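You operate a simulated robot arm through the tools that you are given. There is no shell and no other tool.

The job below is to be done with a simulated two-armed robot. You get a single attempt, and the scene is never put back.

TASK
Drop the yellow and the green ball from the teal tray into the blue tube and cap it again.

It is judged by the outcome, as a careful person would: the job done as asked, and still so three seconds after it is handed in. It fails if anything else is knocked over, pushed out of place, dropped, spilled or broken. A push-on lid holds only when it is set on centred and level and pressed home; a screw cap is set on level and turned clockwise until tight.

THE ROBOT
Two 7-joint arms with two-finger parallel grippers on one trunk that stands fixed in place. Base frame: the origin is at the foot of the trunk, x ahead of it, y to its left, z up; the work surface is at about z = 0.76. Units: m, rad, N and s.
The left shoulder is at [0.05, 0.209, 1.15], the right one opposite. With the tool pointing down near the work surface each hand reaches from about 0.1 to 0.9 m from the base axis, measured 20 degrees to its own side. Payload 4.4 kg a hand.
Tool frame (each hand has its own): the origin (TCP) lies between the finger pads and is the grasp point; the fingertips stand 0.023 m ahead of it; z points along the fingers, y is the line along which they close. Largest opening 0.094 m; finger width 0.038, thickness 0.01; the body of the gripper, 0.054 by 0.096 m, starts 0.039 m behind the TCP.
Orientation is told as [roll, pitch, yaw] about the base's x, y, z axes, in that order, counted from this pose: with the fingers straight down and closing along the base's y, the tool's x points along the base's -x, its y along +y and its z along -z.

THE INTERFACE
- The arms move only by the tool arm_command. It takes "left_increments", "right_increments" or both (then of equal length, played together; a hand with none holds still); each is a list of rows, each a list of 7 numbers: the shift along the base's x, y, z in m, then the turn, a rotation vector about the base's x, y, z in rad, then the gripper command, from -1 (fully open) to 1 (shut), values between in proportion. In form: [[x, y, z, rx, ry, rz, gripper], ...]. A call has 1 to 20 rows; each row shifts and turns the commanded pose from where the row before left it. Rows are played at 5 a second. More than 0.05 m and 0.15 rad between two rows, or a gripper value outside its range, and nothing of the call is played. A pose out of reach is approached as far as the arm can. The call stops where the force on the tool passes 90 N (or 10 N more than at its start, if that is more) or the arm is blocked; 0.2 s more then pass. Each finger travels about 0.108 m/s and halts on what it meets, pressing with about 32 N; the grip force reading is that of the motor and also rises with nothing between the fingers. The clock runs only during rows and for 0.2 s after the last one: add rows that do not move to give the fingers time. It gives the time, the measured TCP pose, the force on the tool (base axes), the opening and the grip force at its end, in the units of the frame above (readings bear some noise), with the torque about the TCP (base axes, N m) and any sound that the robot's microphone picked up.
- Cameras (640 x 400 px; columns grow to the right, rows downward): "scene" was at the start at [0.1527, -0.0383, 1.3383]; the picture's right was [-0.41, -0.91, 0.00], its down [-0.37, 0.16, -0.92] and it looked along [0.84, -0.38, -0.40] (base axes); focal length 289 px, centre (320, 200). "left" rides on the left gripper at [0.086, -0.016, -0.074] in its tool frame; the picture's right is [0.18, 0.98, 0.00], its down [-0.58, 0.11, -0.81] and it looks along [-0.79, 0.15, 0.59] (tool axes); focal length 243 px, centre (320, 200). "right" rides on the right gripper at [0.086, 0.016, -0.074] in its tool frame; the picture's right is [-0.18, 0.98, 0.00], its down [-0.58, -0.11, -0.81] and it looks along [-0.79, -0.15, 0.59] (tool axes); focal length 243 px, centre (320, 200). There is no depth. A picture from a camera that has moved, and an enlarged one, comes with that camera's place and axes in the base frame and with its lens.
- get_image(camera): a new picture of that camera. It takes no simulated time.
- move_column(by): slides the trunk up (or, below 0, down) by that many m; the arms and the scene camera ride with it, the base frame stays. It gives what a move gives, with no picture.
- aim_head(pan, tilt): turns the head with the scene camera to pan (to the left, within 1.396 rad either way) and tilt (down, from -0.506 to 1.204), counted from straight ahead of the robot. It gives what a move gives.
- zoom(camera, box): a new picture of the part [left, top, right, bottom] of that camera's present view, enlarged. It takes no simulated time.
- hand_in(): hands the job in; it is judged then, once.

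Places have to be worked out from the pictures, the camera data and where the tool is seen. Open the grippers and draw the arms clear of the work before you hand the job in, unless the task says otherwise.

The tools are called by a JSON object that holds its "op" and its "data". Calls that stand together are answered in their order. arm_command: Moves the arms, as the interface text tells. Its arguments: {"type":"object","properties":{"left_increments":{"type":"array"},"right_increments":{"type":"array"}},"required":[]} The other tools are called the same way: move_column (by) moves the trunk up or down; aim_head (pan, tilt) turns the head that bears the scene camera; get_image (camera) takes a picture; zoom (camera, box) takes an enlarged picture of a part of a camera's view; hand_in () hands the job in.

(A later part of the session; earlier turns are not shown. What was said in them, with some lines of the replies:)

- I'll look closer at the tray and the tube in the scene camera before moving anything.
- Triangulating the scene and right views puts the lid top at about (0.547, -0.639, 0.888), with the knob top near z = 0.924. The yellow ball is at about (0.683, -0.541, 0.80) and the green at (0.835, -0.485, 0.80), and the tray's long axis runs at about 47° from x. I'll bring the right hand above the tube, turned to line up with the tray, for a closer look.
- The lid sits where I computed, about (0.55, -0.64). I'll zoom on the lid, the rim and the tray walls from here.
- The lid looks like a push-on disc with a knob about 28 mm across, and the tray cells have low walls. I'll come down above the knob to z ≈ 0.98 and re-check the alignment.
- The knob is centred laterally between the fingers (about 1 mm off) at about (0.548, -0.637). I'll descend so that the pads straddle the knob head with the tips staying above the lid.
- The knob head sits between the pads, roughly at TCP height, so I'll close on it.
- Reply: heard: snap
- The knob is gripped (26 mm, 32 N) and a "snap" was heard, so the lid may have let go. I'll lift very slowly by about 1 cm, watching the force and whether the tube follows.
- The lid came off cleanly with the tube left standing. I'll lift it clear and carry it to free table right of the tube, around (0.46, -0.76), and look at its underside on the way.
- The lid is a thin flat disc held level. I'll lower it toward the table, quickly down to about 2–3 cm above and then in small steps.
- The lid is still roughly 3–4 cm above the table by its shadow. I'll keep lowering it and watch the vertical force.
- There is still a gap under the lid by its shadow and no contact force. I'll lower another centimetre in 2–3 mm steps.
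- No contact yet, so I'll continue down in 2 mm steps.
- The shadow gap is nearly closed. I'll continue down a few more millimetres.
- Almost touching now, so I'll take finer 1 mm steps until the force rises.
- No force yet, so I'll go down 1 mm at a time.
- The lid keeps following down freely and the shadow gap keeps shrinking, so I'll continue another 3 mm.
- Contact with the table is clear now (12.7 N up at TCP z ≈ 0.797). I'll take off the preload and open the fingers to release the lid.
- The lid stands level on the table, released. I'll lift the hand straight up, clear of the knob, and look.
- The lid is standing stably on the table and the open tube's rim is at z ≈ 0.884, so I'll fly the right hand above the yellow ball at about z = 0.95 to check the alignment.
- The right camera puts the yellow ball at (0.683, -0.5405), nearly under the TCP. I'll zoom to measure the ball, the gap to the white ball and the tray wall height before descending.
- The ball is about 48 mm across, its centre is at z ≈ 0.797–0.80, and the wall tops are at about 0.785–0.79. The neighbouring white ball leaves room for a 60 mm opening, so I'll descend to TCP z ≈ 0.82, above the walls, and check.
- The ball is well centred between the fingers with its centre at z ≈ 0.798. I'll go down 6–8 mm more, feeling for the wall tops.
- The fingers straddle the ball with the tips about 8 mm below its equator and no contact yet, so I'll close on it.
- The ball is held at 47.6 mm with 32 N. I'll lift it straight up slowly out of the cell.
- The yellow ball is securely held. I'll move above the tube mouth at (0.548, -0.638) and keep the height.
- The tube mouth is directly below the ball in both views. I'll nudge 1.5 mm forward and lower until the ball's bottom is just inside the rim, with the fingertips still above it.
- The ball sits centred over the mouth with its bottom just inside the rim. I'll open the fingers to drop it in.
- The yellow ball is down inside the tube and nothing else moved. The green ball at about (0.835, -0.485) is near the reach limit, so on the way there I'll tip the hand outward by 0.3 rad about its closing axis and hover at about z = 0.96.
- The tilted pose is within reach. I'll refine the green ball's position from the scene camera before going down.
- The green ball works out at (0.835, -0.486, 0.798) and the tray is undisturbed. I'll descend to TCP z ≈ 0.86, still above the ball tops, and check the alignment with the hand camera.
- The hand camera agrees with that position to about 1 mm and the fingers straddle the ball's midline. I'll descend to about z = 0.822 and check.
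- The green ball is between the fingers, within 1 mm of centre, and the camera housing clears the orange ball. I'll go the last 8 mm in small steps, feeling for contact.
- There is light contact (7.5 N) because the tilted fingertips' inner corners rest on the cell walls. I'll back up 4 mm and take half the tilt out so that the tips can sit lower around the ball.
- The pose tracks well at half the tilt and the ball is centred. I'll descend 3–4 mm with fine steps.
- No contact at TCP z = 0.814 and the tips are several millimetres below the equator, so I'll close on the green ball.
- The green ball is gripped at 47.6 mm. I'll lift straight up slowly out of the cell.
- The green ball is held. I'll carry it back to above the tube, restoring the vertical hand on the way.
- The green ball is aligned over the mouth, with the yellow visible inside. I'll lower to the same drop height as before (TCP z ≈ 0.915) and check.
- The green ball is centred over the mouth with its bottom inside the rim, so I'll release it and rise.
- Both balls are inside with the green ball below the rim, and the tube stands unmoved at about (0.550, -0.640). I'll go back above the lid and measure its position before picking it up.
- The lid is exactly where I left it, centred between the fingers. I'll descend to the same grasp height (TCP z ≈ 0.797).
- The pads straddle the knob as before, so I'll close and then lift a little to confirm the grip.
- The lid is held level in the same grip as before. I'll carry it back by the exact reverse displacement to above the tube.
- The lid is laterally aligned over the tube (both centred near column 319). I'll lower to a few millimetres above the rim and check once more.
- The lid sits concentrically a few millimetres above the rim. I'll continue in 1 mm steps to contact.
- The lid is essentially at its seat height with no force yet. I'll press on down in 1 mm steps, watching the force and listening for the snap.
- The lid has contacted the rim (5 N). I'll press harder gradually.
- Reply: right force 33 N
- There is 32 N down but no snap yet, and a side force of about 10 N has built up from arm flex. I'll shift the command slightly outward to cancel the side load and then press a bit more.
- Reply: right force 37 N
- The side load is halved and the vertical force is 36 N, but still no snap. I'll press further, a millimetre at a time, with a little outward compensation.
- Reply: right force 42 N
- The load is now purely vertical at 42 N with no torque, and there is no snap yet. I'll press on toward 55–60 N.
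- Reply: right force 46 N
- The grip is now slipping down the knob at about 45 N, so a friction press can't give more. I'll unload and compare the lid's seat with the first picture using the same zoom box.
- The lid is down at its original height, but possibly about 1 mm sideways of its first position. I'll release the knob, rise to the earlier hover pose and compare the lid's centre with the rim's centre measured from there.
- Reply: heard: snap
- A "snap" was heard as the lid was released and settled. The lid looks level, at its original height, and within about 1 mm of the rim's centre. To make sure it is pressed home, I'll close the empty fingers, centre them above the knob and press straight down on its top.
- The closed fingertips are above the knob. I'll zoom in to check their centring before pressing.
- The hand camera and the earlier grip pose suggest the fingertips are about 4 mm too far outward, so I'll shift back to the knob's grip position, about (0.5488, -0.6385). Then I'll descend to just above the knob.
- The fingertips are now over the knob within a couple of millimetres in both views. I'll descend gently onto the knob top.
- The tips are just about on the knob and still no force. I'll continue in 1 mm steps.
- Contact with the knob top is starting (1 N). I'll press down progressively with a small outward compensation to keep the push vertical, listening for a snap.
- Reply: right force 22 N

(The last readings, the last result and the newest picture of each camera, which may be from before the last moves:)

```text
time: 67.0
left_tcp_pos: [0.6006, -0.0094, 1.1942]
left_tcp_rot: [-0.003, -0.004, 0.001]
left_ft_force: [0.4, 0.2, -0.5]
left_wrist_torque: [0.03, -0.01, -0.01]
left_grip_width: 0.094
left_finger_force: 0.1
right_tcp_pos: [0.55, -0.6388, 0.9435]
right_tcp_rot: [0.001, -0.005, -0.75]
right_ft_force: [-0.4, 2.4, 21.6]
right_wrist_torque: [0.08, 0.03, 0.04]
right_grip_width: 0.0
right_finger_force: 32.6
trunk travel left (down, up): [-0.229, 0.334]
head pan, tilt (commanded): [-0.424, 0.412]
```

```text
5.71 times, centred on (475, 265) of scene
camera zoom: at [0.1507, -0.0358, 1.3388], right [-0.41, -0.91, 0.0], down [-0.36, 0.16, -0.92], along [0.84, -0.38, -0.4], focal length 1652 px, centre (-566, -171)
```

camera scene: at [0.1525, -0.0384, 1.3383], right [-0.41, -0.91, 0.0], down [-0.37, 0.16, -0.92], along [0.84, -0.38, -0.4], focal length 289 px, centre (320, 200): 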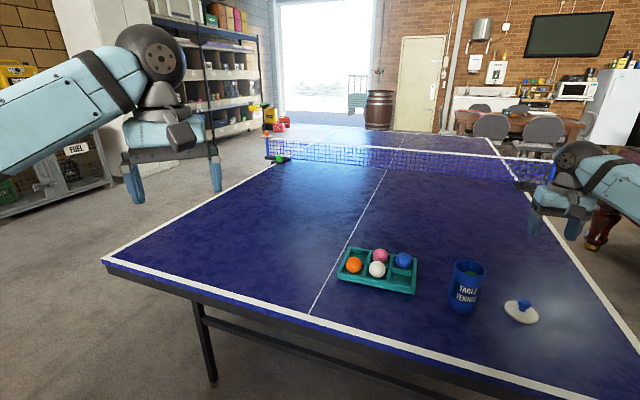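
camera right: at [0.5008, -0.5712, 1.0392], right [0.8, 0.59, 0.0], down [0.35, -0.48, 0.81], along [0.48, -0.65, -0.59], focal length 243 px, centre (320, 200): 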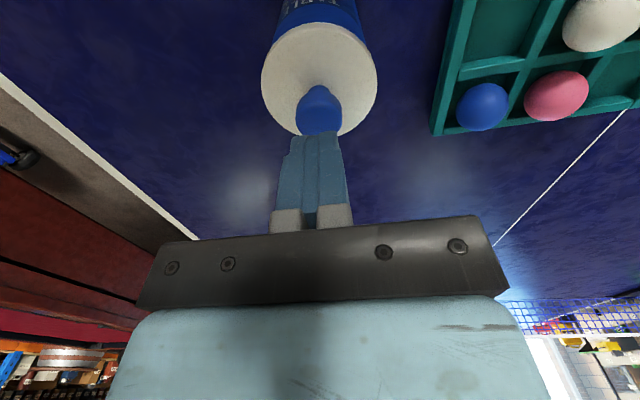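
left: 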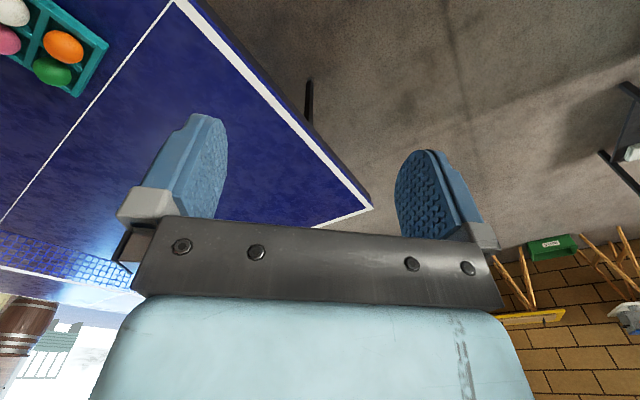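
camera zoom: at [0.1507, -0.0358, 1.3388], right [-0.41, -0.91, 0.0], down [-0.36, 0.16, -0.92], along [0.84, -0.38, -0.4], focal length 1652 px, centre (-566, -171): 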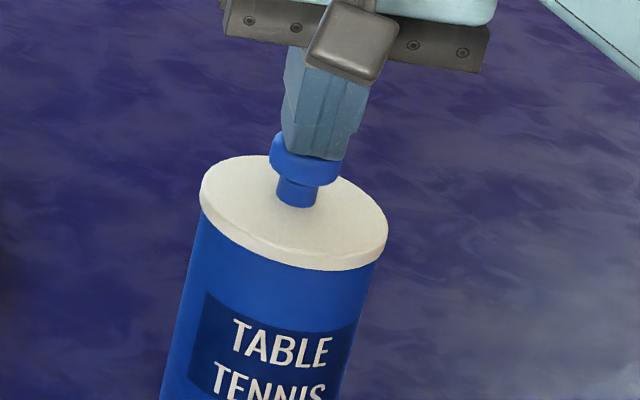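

21.6 N nearly purely vertical, with no sideways load and the tube steady. I'll press on to about 45 N.

{"op": "arm_command", "data": {"right_increments": [[0.0003, -0.0003, -0.001, 0, 0, 0, 1], [0.0003, -0.0003, -0.001, 0, 0, 0, 1], [0.0003, -0.0003, -0.001, 0, 0, 0, 1], [0.0003, -0.0003, -0.001, 0, 0, 0, 1], [0, 0, 0, 0, 0, 0, 1]]}}

{"op": "zoom", "data": {"camera": "scene", "box": [440, 230, 510, 300]}}

```text
time: 68.2
left_tcp_pos: [0.5987, -0.0072, 1.1954]
left_tcp_rot: [-0.005, -0.002, 0.002]
left_ft_force: [0.2, 0.5, 0.2]
left_wrist_torque: [0.0, 0.04, 0.0]
left_grip_width: 0.0939
left_finger_force: 0.1
right_tcp_pos: [0.548, -0.6384, 0.9437]
right_tcp_rot: [0.001, -0.01, -0.748]
right_ft_force: [1.3, -0.6, 48.5]
right_wrist_torque: [0.06, -0.04, 0.02]
right_grip_width: 0.0
right_finger_force: 32.6
trunk travel left (down, up): [-0.229, 0.334]
head pan, tilt (commanded): [-0.424, 0.412]
```

```text
5.71 times, centred on (475, 265) of scene
camera zoom: at [0.1483, -0.0329, 1.3393], right [-0.41, -0.91, 0.0], down [-0.36, 0.16, -0.92], along [0.84, -0.38, -0.4], focal length 1652 px, centre (-566, -171)
```

zoom: 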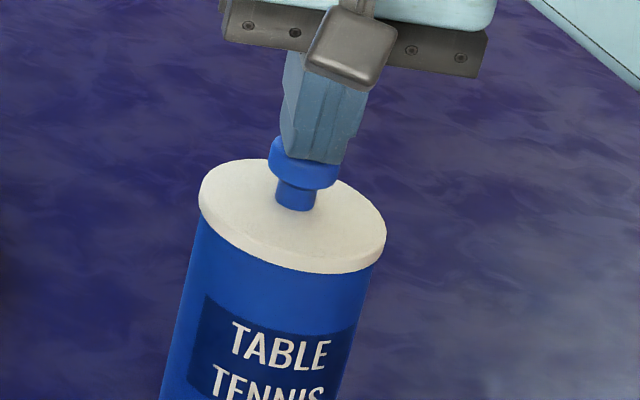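

48.5 N and vertical, with no new sound; the lid may have latched at the previous snap. I'll press once more to about 65–70 N to be sure it is home.

{"op": "arm_command", "data": {"right_increments": [[0.0003, -0.0003, -0.001, 0, 0, 0, 1], [0.0003, -0.0003, -0.001, 0, 0, 0, 1], [0.0003, -0.0003, -0.001, 0, 0, 0, 1], [0, 0, 0, 0, 0, 0, 1]]}}

{"op": "zoom", "data": {"camera": "scene", "box": [440, 230, 510, 300]}}

```text
time: 69.2
left_tcp_pos: [0.597, -0.0054, 1.1969]
left_tcp_rot: [-0.007, -0.005, 0.001]
left_ft_force: [-0.3, -0.1, -0.1]
left_wrist_torque: [0.0, 0.02, 0.01]
left_grip_width: 0.0939
left_finger_force: 0.0
right_tcp_pos: [0.5487, -0.6396, 0.9447]
right_tcp_rot: [0.004, -0.013, -0.75]
right_ft_force: [-2.2, 3.3, 58.7]
right_wrist_torque: [0.28, 0.14, 0.06]
right_grip_width: 0.0
right_finger_force: 32.4
trunk travel left (down, up): [-0.229, 0.334]
head pan, tilt (commanded): [-0.424, 0.412]
```

```text
5.71 times, centred on (475, 265) of scene
camera zoom: at [0.1469, -0.0314, 1.3395], right [-0.41, -0.91, 0.0], down [-0.36, 0.16, -0.92], along [0.84, -0.38, -0.39], focal length 1652 px, centre (-566, -171)
```

zoom: 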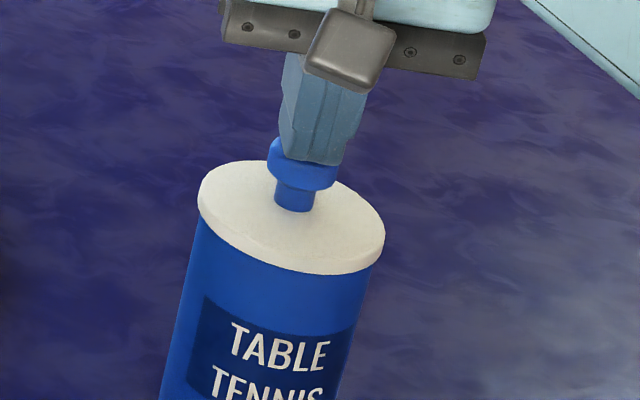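

58.7 N pressed straight down without movement or a new sound, so the lid is home. I'll unload by the reverse path so that the knob isn't dragged sideways, then lift off.

{"op": "arm_command", "data": {"right_increments": [[-0.0006, 0.0006, 0.002, 0, 0, 0, 1], [-0.0006, 0.0006, 0.002, 0, 0, 0, 1], [-0.0006, 0.0007, 0.002, 0, 0, 0, 1], [-0.0006, 0.0007, 0.002, 0, 0, 0, 1], [-0.0006, 0.0007, 0.002, 0, 0, 0, 1], [-0.0003, 0.0004, 0.001, 0, 0, 0, 1], [0, 0, 0.002, 0, 0, 0, 1], [0, 0, 0.01, 0, 0, 0, 1], [0, 0, 0.03, 0, 0, 0, 1], [0, 0, 0.04, 0, 0, 0, 1], [0, 0, 0, 0, 0, 0, 1]]}}

{"op": "zoom", "data": {"camera": "scene", "box": [430, 240, 510, 320]}}

{"op": "zoom", "data": {"camera": "right", "box": [210, 0, 430, 110]}}

```text
time: 71.6
left_tcp_pos: [0.6017, -0.0124, 1.1926]
left_tcp_rot: [0.001, 0.0, 0.002]
left_ft_force: [0.2, 0.3, -0.9]
left_wrist_torque: [0.05, -0.03, 0.0]
left_grip_width: 0.094
left_finger_force: 0.1
right_tcp_pos: [0.5491, -0.6395, 1.0252]
right_tcp_rot: [0.001, 0.002, -0.748]
right_ft_force: [0.9, -0.2, 0.2]
right_wrist_torque: [-0.01, 0.0, -0.02]
right_grip_width: 0.0001
right_finger_force: 32.2
trunk travel left (down, up): [-0.229, 0.334]
head pan, tilt (commanded): [-0.424, 0.412]
```

```text
5.00 times, centred on (470, 280) of scene
camera zoom: at [0.1532, -0.039, 1.3381], right [-0.41, -0.91, 0.0], down [-0.37, 0.17, -0.92], along [0.83, -0.38, -0.4], focal length 1446 px, centre (-430, -200)
```

zoom: 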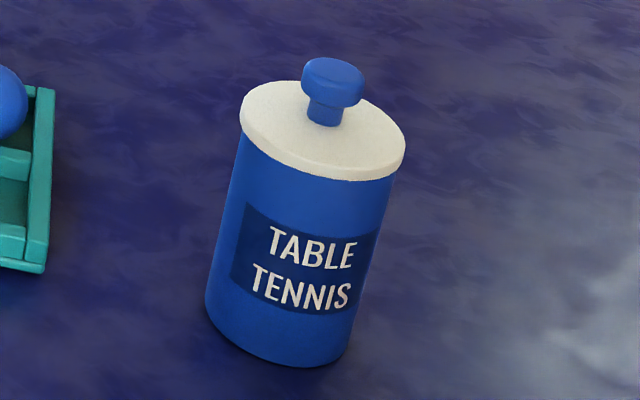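

```text
2.91 times, centred on (320, 55) of right
camera zoom: at [0.4985, -0.5688, 1.0992], right [0.8, 0.59, 0.0], down [0.35, -0.48, 0.81], along [0.48, -0.65, -0.59], focal length 706 px, centre (320, 622)
```

zoom: 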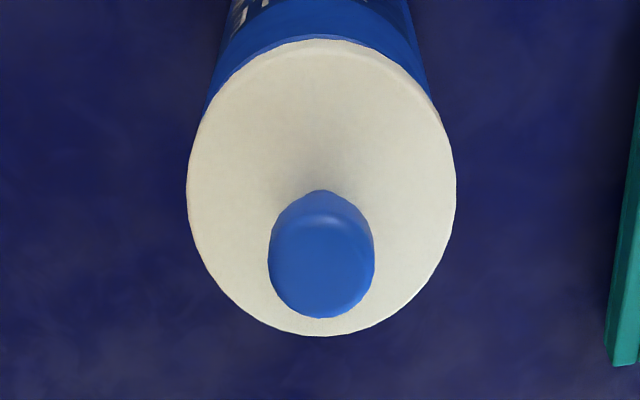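

The lid sits level at its original height and there was no sound on lift-off. To be certain it actually holds, I'll do a gentle test: grip the knob, carefully centred, and see whether it resists a tiny lift.

{"op": "arm_command", "data": {"right_increments": [[0.0003, 0.0004, 0, 0, 0, 0, 0.2], [0, 0, 0, 0, 0, 0, -0.3], [0, 0, 0, 0, 0, 0, -0.3], [0, 0, -0.04, 0, 0, 0, -0.3], [0, 0, -0.03, 0, 0, 0, -0.3], [0, 0, -0.02, 0, 0, 0, -0.3], [0, 0, -0.012, 0, 0, 0, -0.3], [0, 0, -0.004, 0, 0, 0, -0.3], [0, 0, 0, 0, 0, 0, -0.3]]}}

{"op": "get_image", "data": {"camera": "right"}}

```text
time: 73.6
left_tcp_pos: [0.6033, -0.0112, 1.1933]
left_tcp_rot: [0.0, 0.0, 0.001]
left_ft_force: [0.3, 0.1, -0.2]
left_wrist_torque: [-0.02, -0.01, 0.01]
left_grip_width: 0.094
left_finger_force: 0.0
right_tcp_pos: [0.5509, -0.6386, 0.9199]
right_tcp_rot: [-0.001, 0.001, -0.748]
right_ft_force: [-0.6, 0.0, 0.1]
right_wrist_torque: [-0.03, 0.02, -0.01]
right_grip_width: 0.0611
right_finger_force: 0.1
trunk travel left (down, up): [-0.229, 0.334]
head pan, tilt (commanded): [-0.424, 0.412]
```

```text
taken
camera right: at [0.4985, -0.5679, 0.9941], right [0.8, 0.59, 0.0], down [0.35, -0.48, 0.81], along [0.48, -0.65, -0.59], focal length 243 px, centre (320, 200)
```

right: 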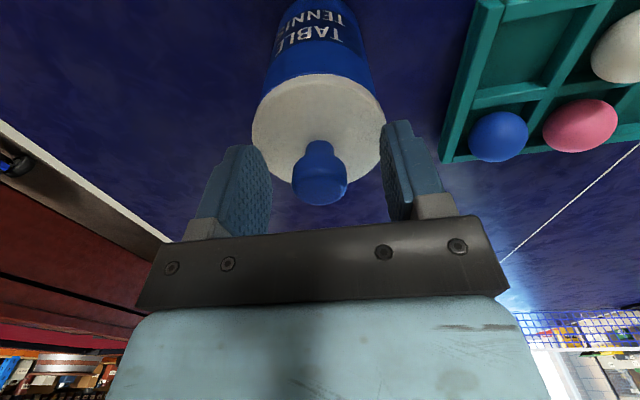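

The knob is centred to under 1 mm between the pads. I'll close gradually and listen.

{"op": "arm_command", "data": {"right_increments": [[0, 0, 0, 0, 0, 0, 0.2], [0, 0, 0, 0, 0, 0, 0.35], [0, 0, 0, 0, 0, 0, 0.42], [0, 0, 0, 0, 0, 0, 0.46], [0, 0, 0, 0, 0, 0, 0.46]]}}

{"op": "get_image", "data": {"camera": "right"}}

```text
time: 74.8
left_tcp_pos: [0.6028, -0.0126, 1.193]
left_tcp_rot: [0.0, 0.0, 0.001]
left_ft_force: [-0.3, -0.4, 0.2]
left_wrist_torque: [0.01, 0.0, -0.01]
left_grip_width: 0.0943
left_finger_force: 0.1
right_tcp_pos: [0.5494, -0.6382, 0.9205]
right_tcp_rot: [-0.001, 0.001, -0.749]
right_ft_force: [0.0, -0.5, -0.3]
right_wrist_torque: [-0.01, 0.01, -0.03]
right_grip_width: 0.0266
right_finger_force: 1.0
trunk travel left (down, up): [-0.229, 0.334]
head pan, tilt (commanded): [-0.424, 0.412]
heard: snap
```

```text
taken
camera right: at [0.4986, -0.5679, 0.9942], right [0.8, 0.59, 0.0], down [0.35, -0.48, 0.81], along [0.48, -0.65, -0.59], focal length 243 px, centre (320, 200)
```

right: 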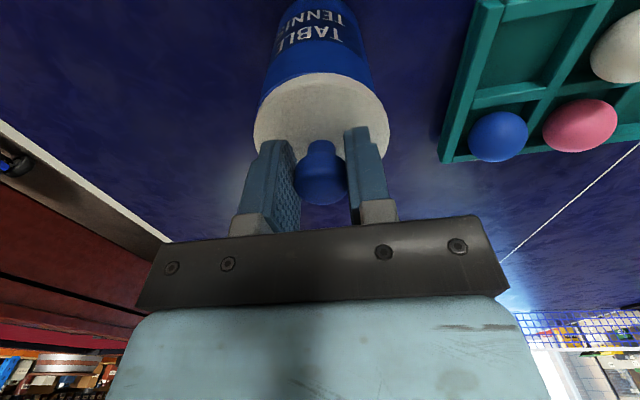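

A snap was heard at a mere 1 N touch, with no load. So the lid was latched and lets go when the hand takes the knob, and it latches again when seated and released. While it's free I'll shift it back 1 mm along the closing axis (its offset from the first grip), press it down lightly and unload.

{"op": "arm_command", "data": {"right_increments": [[0, 0, 0, 0, 0, 0, 1], [0, 0, 0, 0, 0, 0, 1], [-0.0003, -0.0004, 0, 0, 0, 0, 1], [-0.0004, -0.0003, 0, 0, 0, 0, 1], [0, 0, -0.0015, 0, 0, 0, 1], [0.0003, -0.0003, -0.0015, 0, 0, 0, 1], [0.0003, -0.0003, -0.0015, 0, 0, 0, 1], [0, 0, 0, 0, 0, 0, 1]]}}

{"op": "zoom", "data": {"camera": "scene", "box": [430, 240, 510, 320]}}

```text
time: 76.6
left_tcp_pos: [0.6018, -0.0103, 1.1948]
left_tcp_rot: [-0.002, -0.001, 0.001]
left_ft_force: [0.2, -0.4, 0.1]
left_wrist_torque: [-0.01, 0.01, 0.04]
left_grip_width: 0.094
left_finger_force: 0.0
right_tcp_pos: [0.5485, -0.639, 0.9197]
right_tcp_rot: [0.0, -0.004, -0.751]
right_ft_force: [2.2, -3.0, 22.2]
right_wrist_torque: [-0.06, -0.07, -0.07]
right_grip_width: 0.0259
right_finger_force: 32.1
trunk travel left (down, up): [-0.229, 0.334]
head pan, tilt (commanded): [-0.424, 0.412]
```

```text
5.00 times, centred on (470, 280) of scene
camera zoom: at [0.1508, -0.0361, 1.3389], right [-0.41, -0.91, 0.0], down [-0.36, 0.16, -0.92], along [0.84, -0.38, -0.4], focal length 1446 px, centre (-430, -200)
```

zoom: 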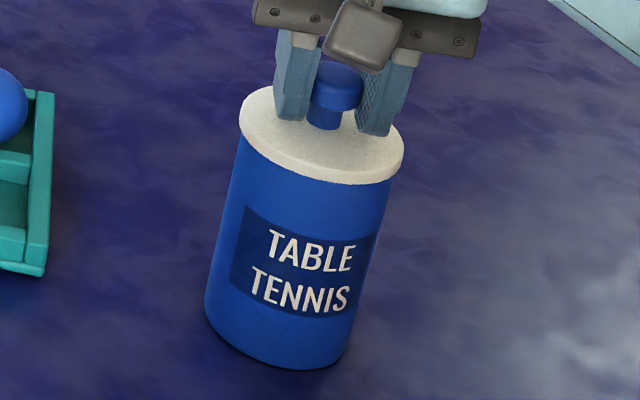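

The lid is pressed at 22 N and well seated. I'll unload to a few newtons and release the knob slowly, listening for the latch.

{"op": "arm_command", "data": {"right_increments": [[-0.0003, 0.0003, 0.0015, 0, 0, 0, 1], [-0.0003, 0.0003, 0.0015, 0, 0, 0, 1], [0, 0, 0.001, 0, 0, 0, 1], [0, 0, 0, 0, 0, 0, 0.4], [0, 0, 0, 0, 0, 0, 0.3], [0, 0, 0, 0, 0, 0, 0], [0, 0, 0, 0, 0, 0, -0.3], [0, 0, 0, 0, 0, 0, -0.3]]}}

{"op": "zoom", "data": {"camera": "scene", "box": [430, 240, 510, 320]}}

{"op": "get_image", "data": {"camera": "right"}}

```text
time: 78.4
left_tcp_pos: [0.6019, -0.0117, 1.1921]
left_tcp_rot: [0.0, -0.002, 0.002]
left_ft_force: [0.1, -0.6, 0.2]
left_wrist_torque: [0.0, -0.01, 0.01]
left_grip_width: 0.094
left_finger_force: 0.2
right_tcp_pos: [0.5479, -0.6387, 0.9205]
right_tcp_rot: [0.0, 0.001, -0.75]
right_ft_force: [0.8, -0.4, -0.4]
right_wrist_torque: [-0.02, -0.01, 0.03]
right_grip_width: 0.0612
right_finger_force: 0.1
trunk travel left (down, up): [-0.229, 0.334]
head pan, tilt (commanded): [-0.424, 0.412]
heard: snap
```

```text
5.00 times, centred on (470, 280) of scene
camera zoom: at [0.1527, -0.0383, 1.3383], right [-0.41, -0.91, 0.0], down [-0.37, 0.16, -0.92], along [0.84, -0.38, -0.4], focal length 1446 px, centre (-430, -200)
```

zoom: 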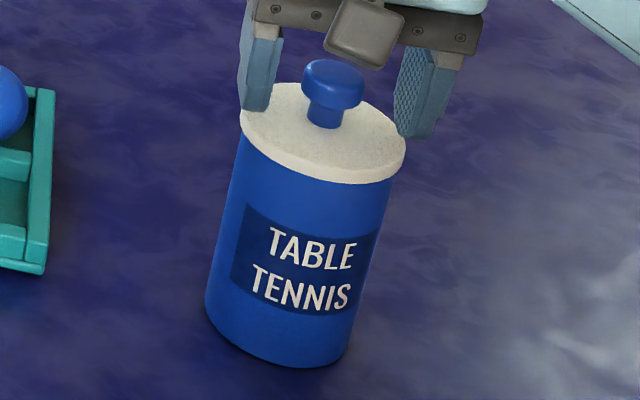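

```text
taken
camera right: at [0.4974, -0.5688, 0.994], right [0.8, 0.59, 0.0], down [0.35, -0.48, 0.81], along [0.48, -0.65, -0.59], focal length 243 px, centre (320, 200)
```

right: 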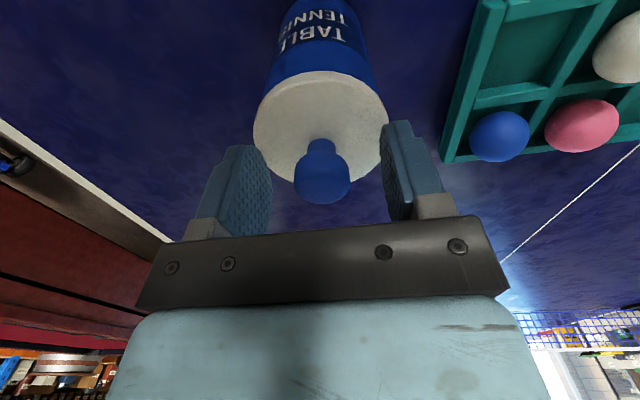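

The snap came again on release, so the lid is latched. For good measure I'll lift off, close the fingers and press straight down on the knob top once more.

{"op": "arm_command", "data": {"right_increments": [[0, 0, 0.015, 0, 0, 0, -0.3], [0, 0, 0.03, 0, 0, 0, -0.3], [0.0004, 0.0005, 0, 0, 0, 0, 0.5], [0, 0, 0, 0, 0, 0, 1], [0, 0, 0, 0, 0, 0, 1], [0, 0, -0.01, 0, 0, 0, 1], [0, 0, -0.007, 0, 0, 0, 1], [0, 0, 0, 0, 0, 0, 1]]}}

{"op": "zoom", "data": {"camera": "scene", "box": [440, 230, 510, 300]}}

{"op": "zoom", "data": {"camera": "right", "box": [250, 60, 390, 160]}}

```text
time: 80.2
left_tcp_pos: [0.6023, -0.0124, 1.1928]
left_tcp_rot: [-0.002, 0.0, 0.002]
left_ft_force: [0.3, 0.5, 0.2]
left_wrist_torque: [0.01, -0.03, -0.01]
left_grip_width: 0.094
left_finger_force: 0.1
right_tcp_pos: [0.5503, -0.6404, 0.948]
right_tcp_rot: [-0.001, -0.001, -0.75]
right_ft_force: [0.4, -0.1, -0.7]
right_wrist_torque: [-0.02, -0.01, 0.03]
right_grip_width: 0.0
right_finger_force: 32.2
trunk travel left (down, up): [-0.229, 0.334]
head pan, tilt (commanded): [-0.424, 0.412]
```

```text
5.71 times, centred on (475, 265) of scene
camera zoom: at [0.1527, -0.0382, 1.3383], right [-0.41, -0.91, 0.0], down [-0.37, 0.16, -0.92], along [0.84, -0.38, -0.4], focal length 1652 px, centre (-566, -171)
```

zoom: 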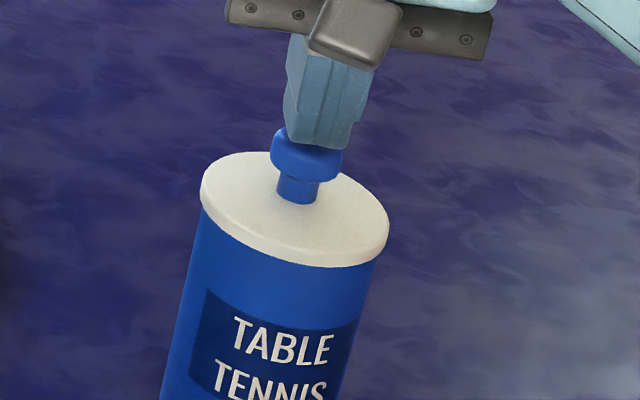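

```text
4.00 times, centred on (320, 110) of right
camera zoom: at [0.4984, -0.5683, 1.0221], right [0.8, 0.59, 0.0], down [0.35, -0.48, 0.81], along [0.48, -0.65, -0.59], focal length 970 px, centre (320, 560)
```

zoom: 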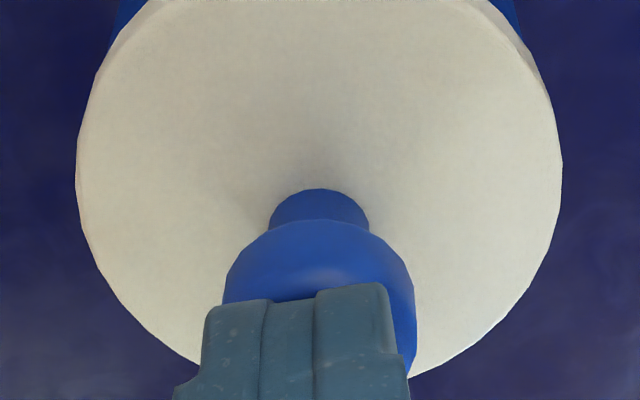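

The closed tips are centred just above the knob. I'll press down in small steps as before, to about 45 N, then unload along the same path and rise clear.

{"op": "arm_command", "data": {"right_increments": [[0, 0, -0.002, 0, 0, 0, 1], [0, 0, -0.0015, 0, 0, 0, 1], [0.0003, -0.0004, -0.001, 0, 0, 0, 1], [0.0003, -0.0004, -0.001, 0, 0, 0, 1], [0.0003, -0.0004, -0.001, 0, 0, 0, 1], [0.0003, -0.0004, -0.001, 0, 0, 0, 1], [0.0003, -0.0003, -0.001, 0, 0, 0, 1], [0.0003, -0.0003, -0.001, 0, 0, 0, 1], [0.0003, -0.0003, -0.001, 0, 0, 0, 1], [0.0003, -0.0003, -0.001, 0, 0, 0, 1], [0, 0, 0, 0, 0, 0, 1]]}}

{"op": "zoom", "data": {"camera": "scene", "box": [440, 230, 510, 300]}}

```text
time: 82.6
left_tcp_pos: [0.5988, -0.0068, 1.1956]
left_tcp_rot: [-0.005, -0.004, 0.001]
left_ft_force: [-0.5, 0.1, 0.3]
left_wrist_torque: [-0.01, -0.01, 0.0]
left_grip_width: 0.0939
left_finger_force: 0.1
right_tcp_pos: [0.5501, -0.6398, 0.9445]
right_tcp_rot: [0.0, -0.01, -0.751]
right_ft_force: [0.3, 2.0, 46.5]
right_wrist_torque: [0.12, 0.01, 0.06]
right_grip_width: 0.0002
right_finger_force: 31.8
trunk travel left (down, up): [-0.229, 0.334]
head pan, tilt (commanded): [-0.424, 0.412]
```

```text
5.71 times, centred on (475, 265) of scene
camera zoom: at [0.1483, -0.033, 1.3394], right [-0.41, -0.91, 0.0], down [-0.36, 0.16, -0.92], along [0.84, -0.38, -0.4], focal length 1652 px, centre (-566, -171)
```

zoom: 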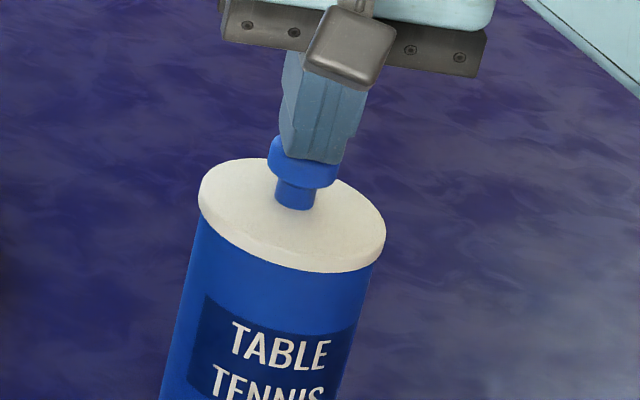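

46.5 N straight down on the latched lid, steady, with no sound and no shift. I'll unload by the reverse path and rise well clear.

{"op": "arm_command", "data": {"right_increments": [[-0.0006, 0.0006, 0.002, 0, 0, 0, 1], [-0.0006, 0.0006, 0.002, 0, 0, 0, 1], [-0.0006, 0.0008, 0.002, 0, 0, 0, 1], [-0.0006, 0.0008, 0.002, 0, 0, 0, 1], [0, 0, 0.002, 0, 0, 0, 1], [0, 0, 0.005, 0, 0, 0, 1], [0, 0, 0.03, 0, 0, 0, 1], [0, 0, 0.05, 0, 0, 0, 1], [0, 0, 0.05, 0, 0, 0, 1], [0, 0, 0.03, 0, 0, 0, 1], [0, 0, 0, 0, 0, 0, 1]]}}

{"op": "get_image", "data": {"camera": "scene"}}

{"op": "zoom", "data": {"camera": "scene", "box": [430, 240, 510, 320]}}

```text
time: 85.0
left_tcp_pos: [0.6022, -0.0127, 1.1931]
left_tcp_rot: [0.001, 0.0, 0.001]
left_ft_force: [-0.6, 0.7, -0.4]
left_wrist_torque: [0.01, -0.04, -0.01]
left_grip_width: 0.0941
left_finger_force: 0.1
right_tcp_pos: [0.549, -0.6397, 1.11]
right_tcp_rot: [0.0, 0.0, -0.751]
right_ft_force: [0.1, -0.2, -0.5]
right_wrist_torque: [-0.03, 0.0, -0.02]
right_grip_width: 0.0
right_finger_force: 32.1
trunk travel left (down, up): [-0.229, 0.334]
head pan, tilt (commanded): [-0.424, 0.412]
```

```text
taken
camera scene: at [0.1529, -0.0386, 1.3382], right [-0.41, -0.91, 0.0], down [-0.37, 0.17, -0.92], along [0.84, -0.38, -0.4], focal length 289 px, centre (320, 200)
```

scene: 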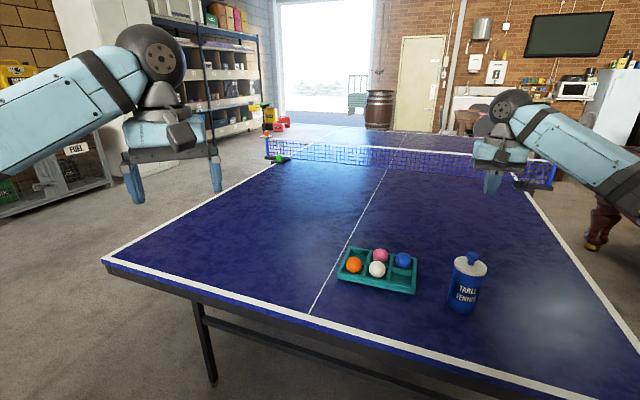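

```text
5.00 times, centred on (470, 280) of scene
camera zoom: at [0.1529, -0.0386, 1.3382], right [-0.41, -0.91, 0.0], down [-0.37, 0.17, -0.92], along [0.84, -0.38, -0.4], focal length 1446 px, centre (-430, -200)
```

zoom: 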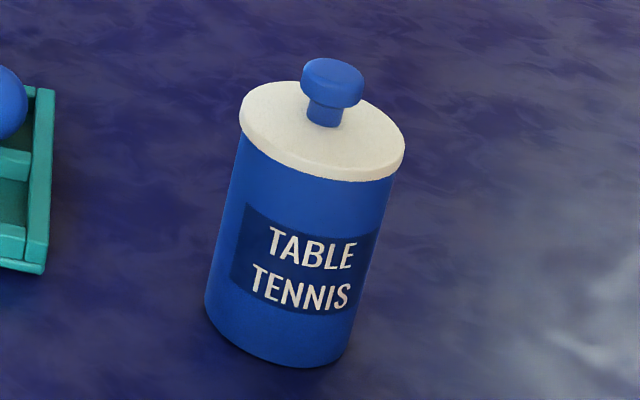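

The tube is capped, level and in its original place, and the remaining four balls are in the tray. I'll retract the right arm to its starting pose with the fingers open.

{"op": "arm_command", "data": {"right_increments": [[0, 0, 0.04, 0, 0, 0, 0], [-0.031, 0.0205, 0, 0, 0, 0.125, -1], [-0.031, 0.0205, 0, 0, 0, 0.125, -1], [-0.031, 0.0205, 0, 0, 0, 0.125, -1], [-0.031, 0.0205, 0, 0, 0, 0.125, -1], [-0.031, 0.0205, 0, 0, 0, 0.125, -1], [-0.033, 0.0215, 0, 0, 0, 0.125, -1], [0, 0, 0, 0, 0, 0, -1], [0, 0, 0, 0, 0, 0, -1], [0, 0, 0, 0, 0, 0, -1]]}}

{"op": "get_image", "data": {"camera": "scene"}}

{"op": "zoom", "data": {"camera": "scene", "box": [320, 230, 520, 330]}}

{"op": "zoom", "data": {"camera": "right", "box": [230, 80, 430, 205]}}

```text
time: 87.2
left_tcp_pos: [0.602, -0.0121, 1.193]
left_tcp_rot: [-0.001, 0.001, 0.002]
left_ft_force: [0.4, -0.7, 0.3]
left_wrist_torque: [0.02, 0.03, 0.03]
left_grip_width: 0.0942
left_finger_force: 0.0
right_tcp_pos: [0.3613, -0.5129, 1.1505]
right_tcp_rot: [0.001, 0.001, -0.001]
right_ft_force: [-0.7, -0.1, 0.0]
right_wrist_torque: [-0.01, 0.0, 0.02]
right_grip_width: 0.0938
right_finger_force: 0.0
trunk travel left (down, up): [-0.229, 0.334]
head pan, tilt (commanded): [-0.424, 0.412]
```

```text
taken
camera scene: at [0.153, -0.0384, 1.3382], right [-0.41, -0.91, 0.0], down [-0.37, 0.16, -0.92], along [0.84, -0.38, -0.4], focal length 289 px, centre (320, 200)
```

scene: 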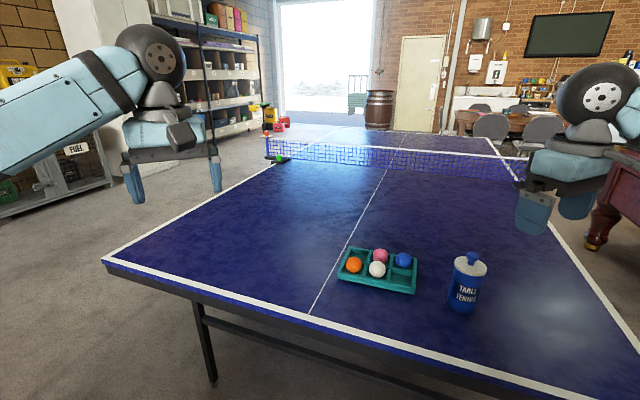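

```text
3.20 times, centred on (420, 280) of scene
camera zoom: at [0.153, -0.0384, 1.3382], right [-0.41, -0.91, 0.0], down [-0.37, 0.16, -0.92], along [0.84, -0.38, -0.4], focal length 925 px, centre (0, -56)
```

zoom: 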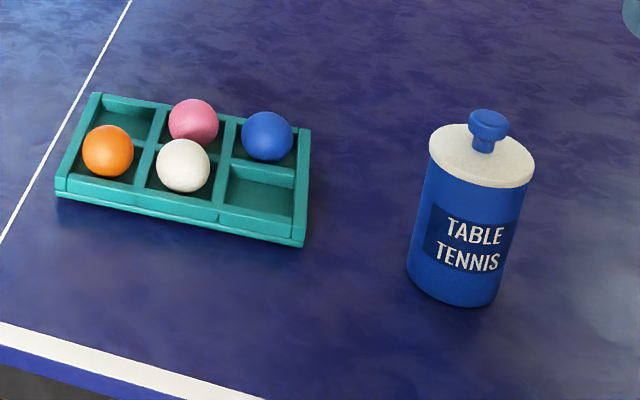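

```text
3.20 times, centred on (330, 142) of right
camera zoom: at [0.2764, -0.4985, 1.2252], right [0.18, 0.98, 0.0], down [0.58, -0.11, 0.81], along [0.79, -0.15, -0.59], focal length 776 px, centre (288, 384)
```

zoom: 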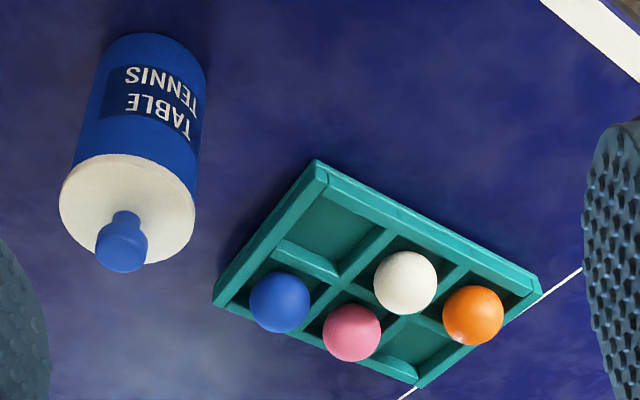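

Both arms are clear with the grippers open. The yellow and green balls are in the capped tube, the lid is latched and level, and the tray with its four other balls is where it was, so I'm handing in.

{"op": "hand_in", "data": {}}

```text
The job is handed in.
```

The yellow and green balls are in the blue tube, the lid is back on, and the job is handed in. I don't have the judge's result.

- **Balls:** both went straight in, and the last look before capping showed the green ball sitting below the rim.
- **Lid:** there was a snap when I released it at the seat. It then took about 46 N straight down on the knob without shifting. It came to rest level and at its original height, about 1 mm off its original centre.
- **Lid test:** I gripped the knob once to check that the lid was really holding. That unlatched it, so I seated it again and heard the snap a second time.
- **Everything else:** the tube and tray look to be where they started, and the orange, white, pink and blue balls are still in their cells. Both arms are clear of the table with the grippers open.
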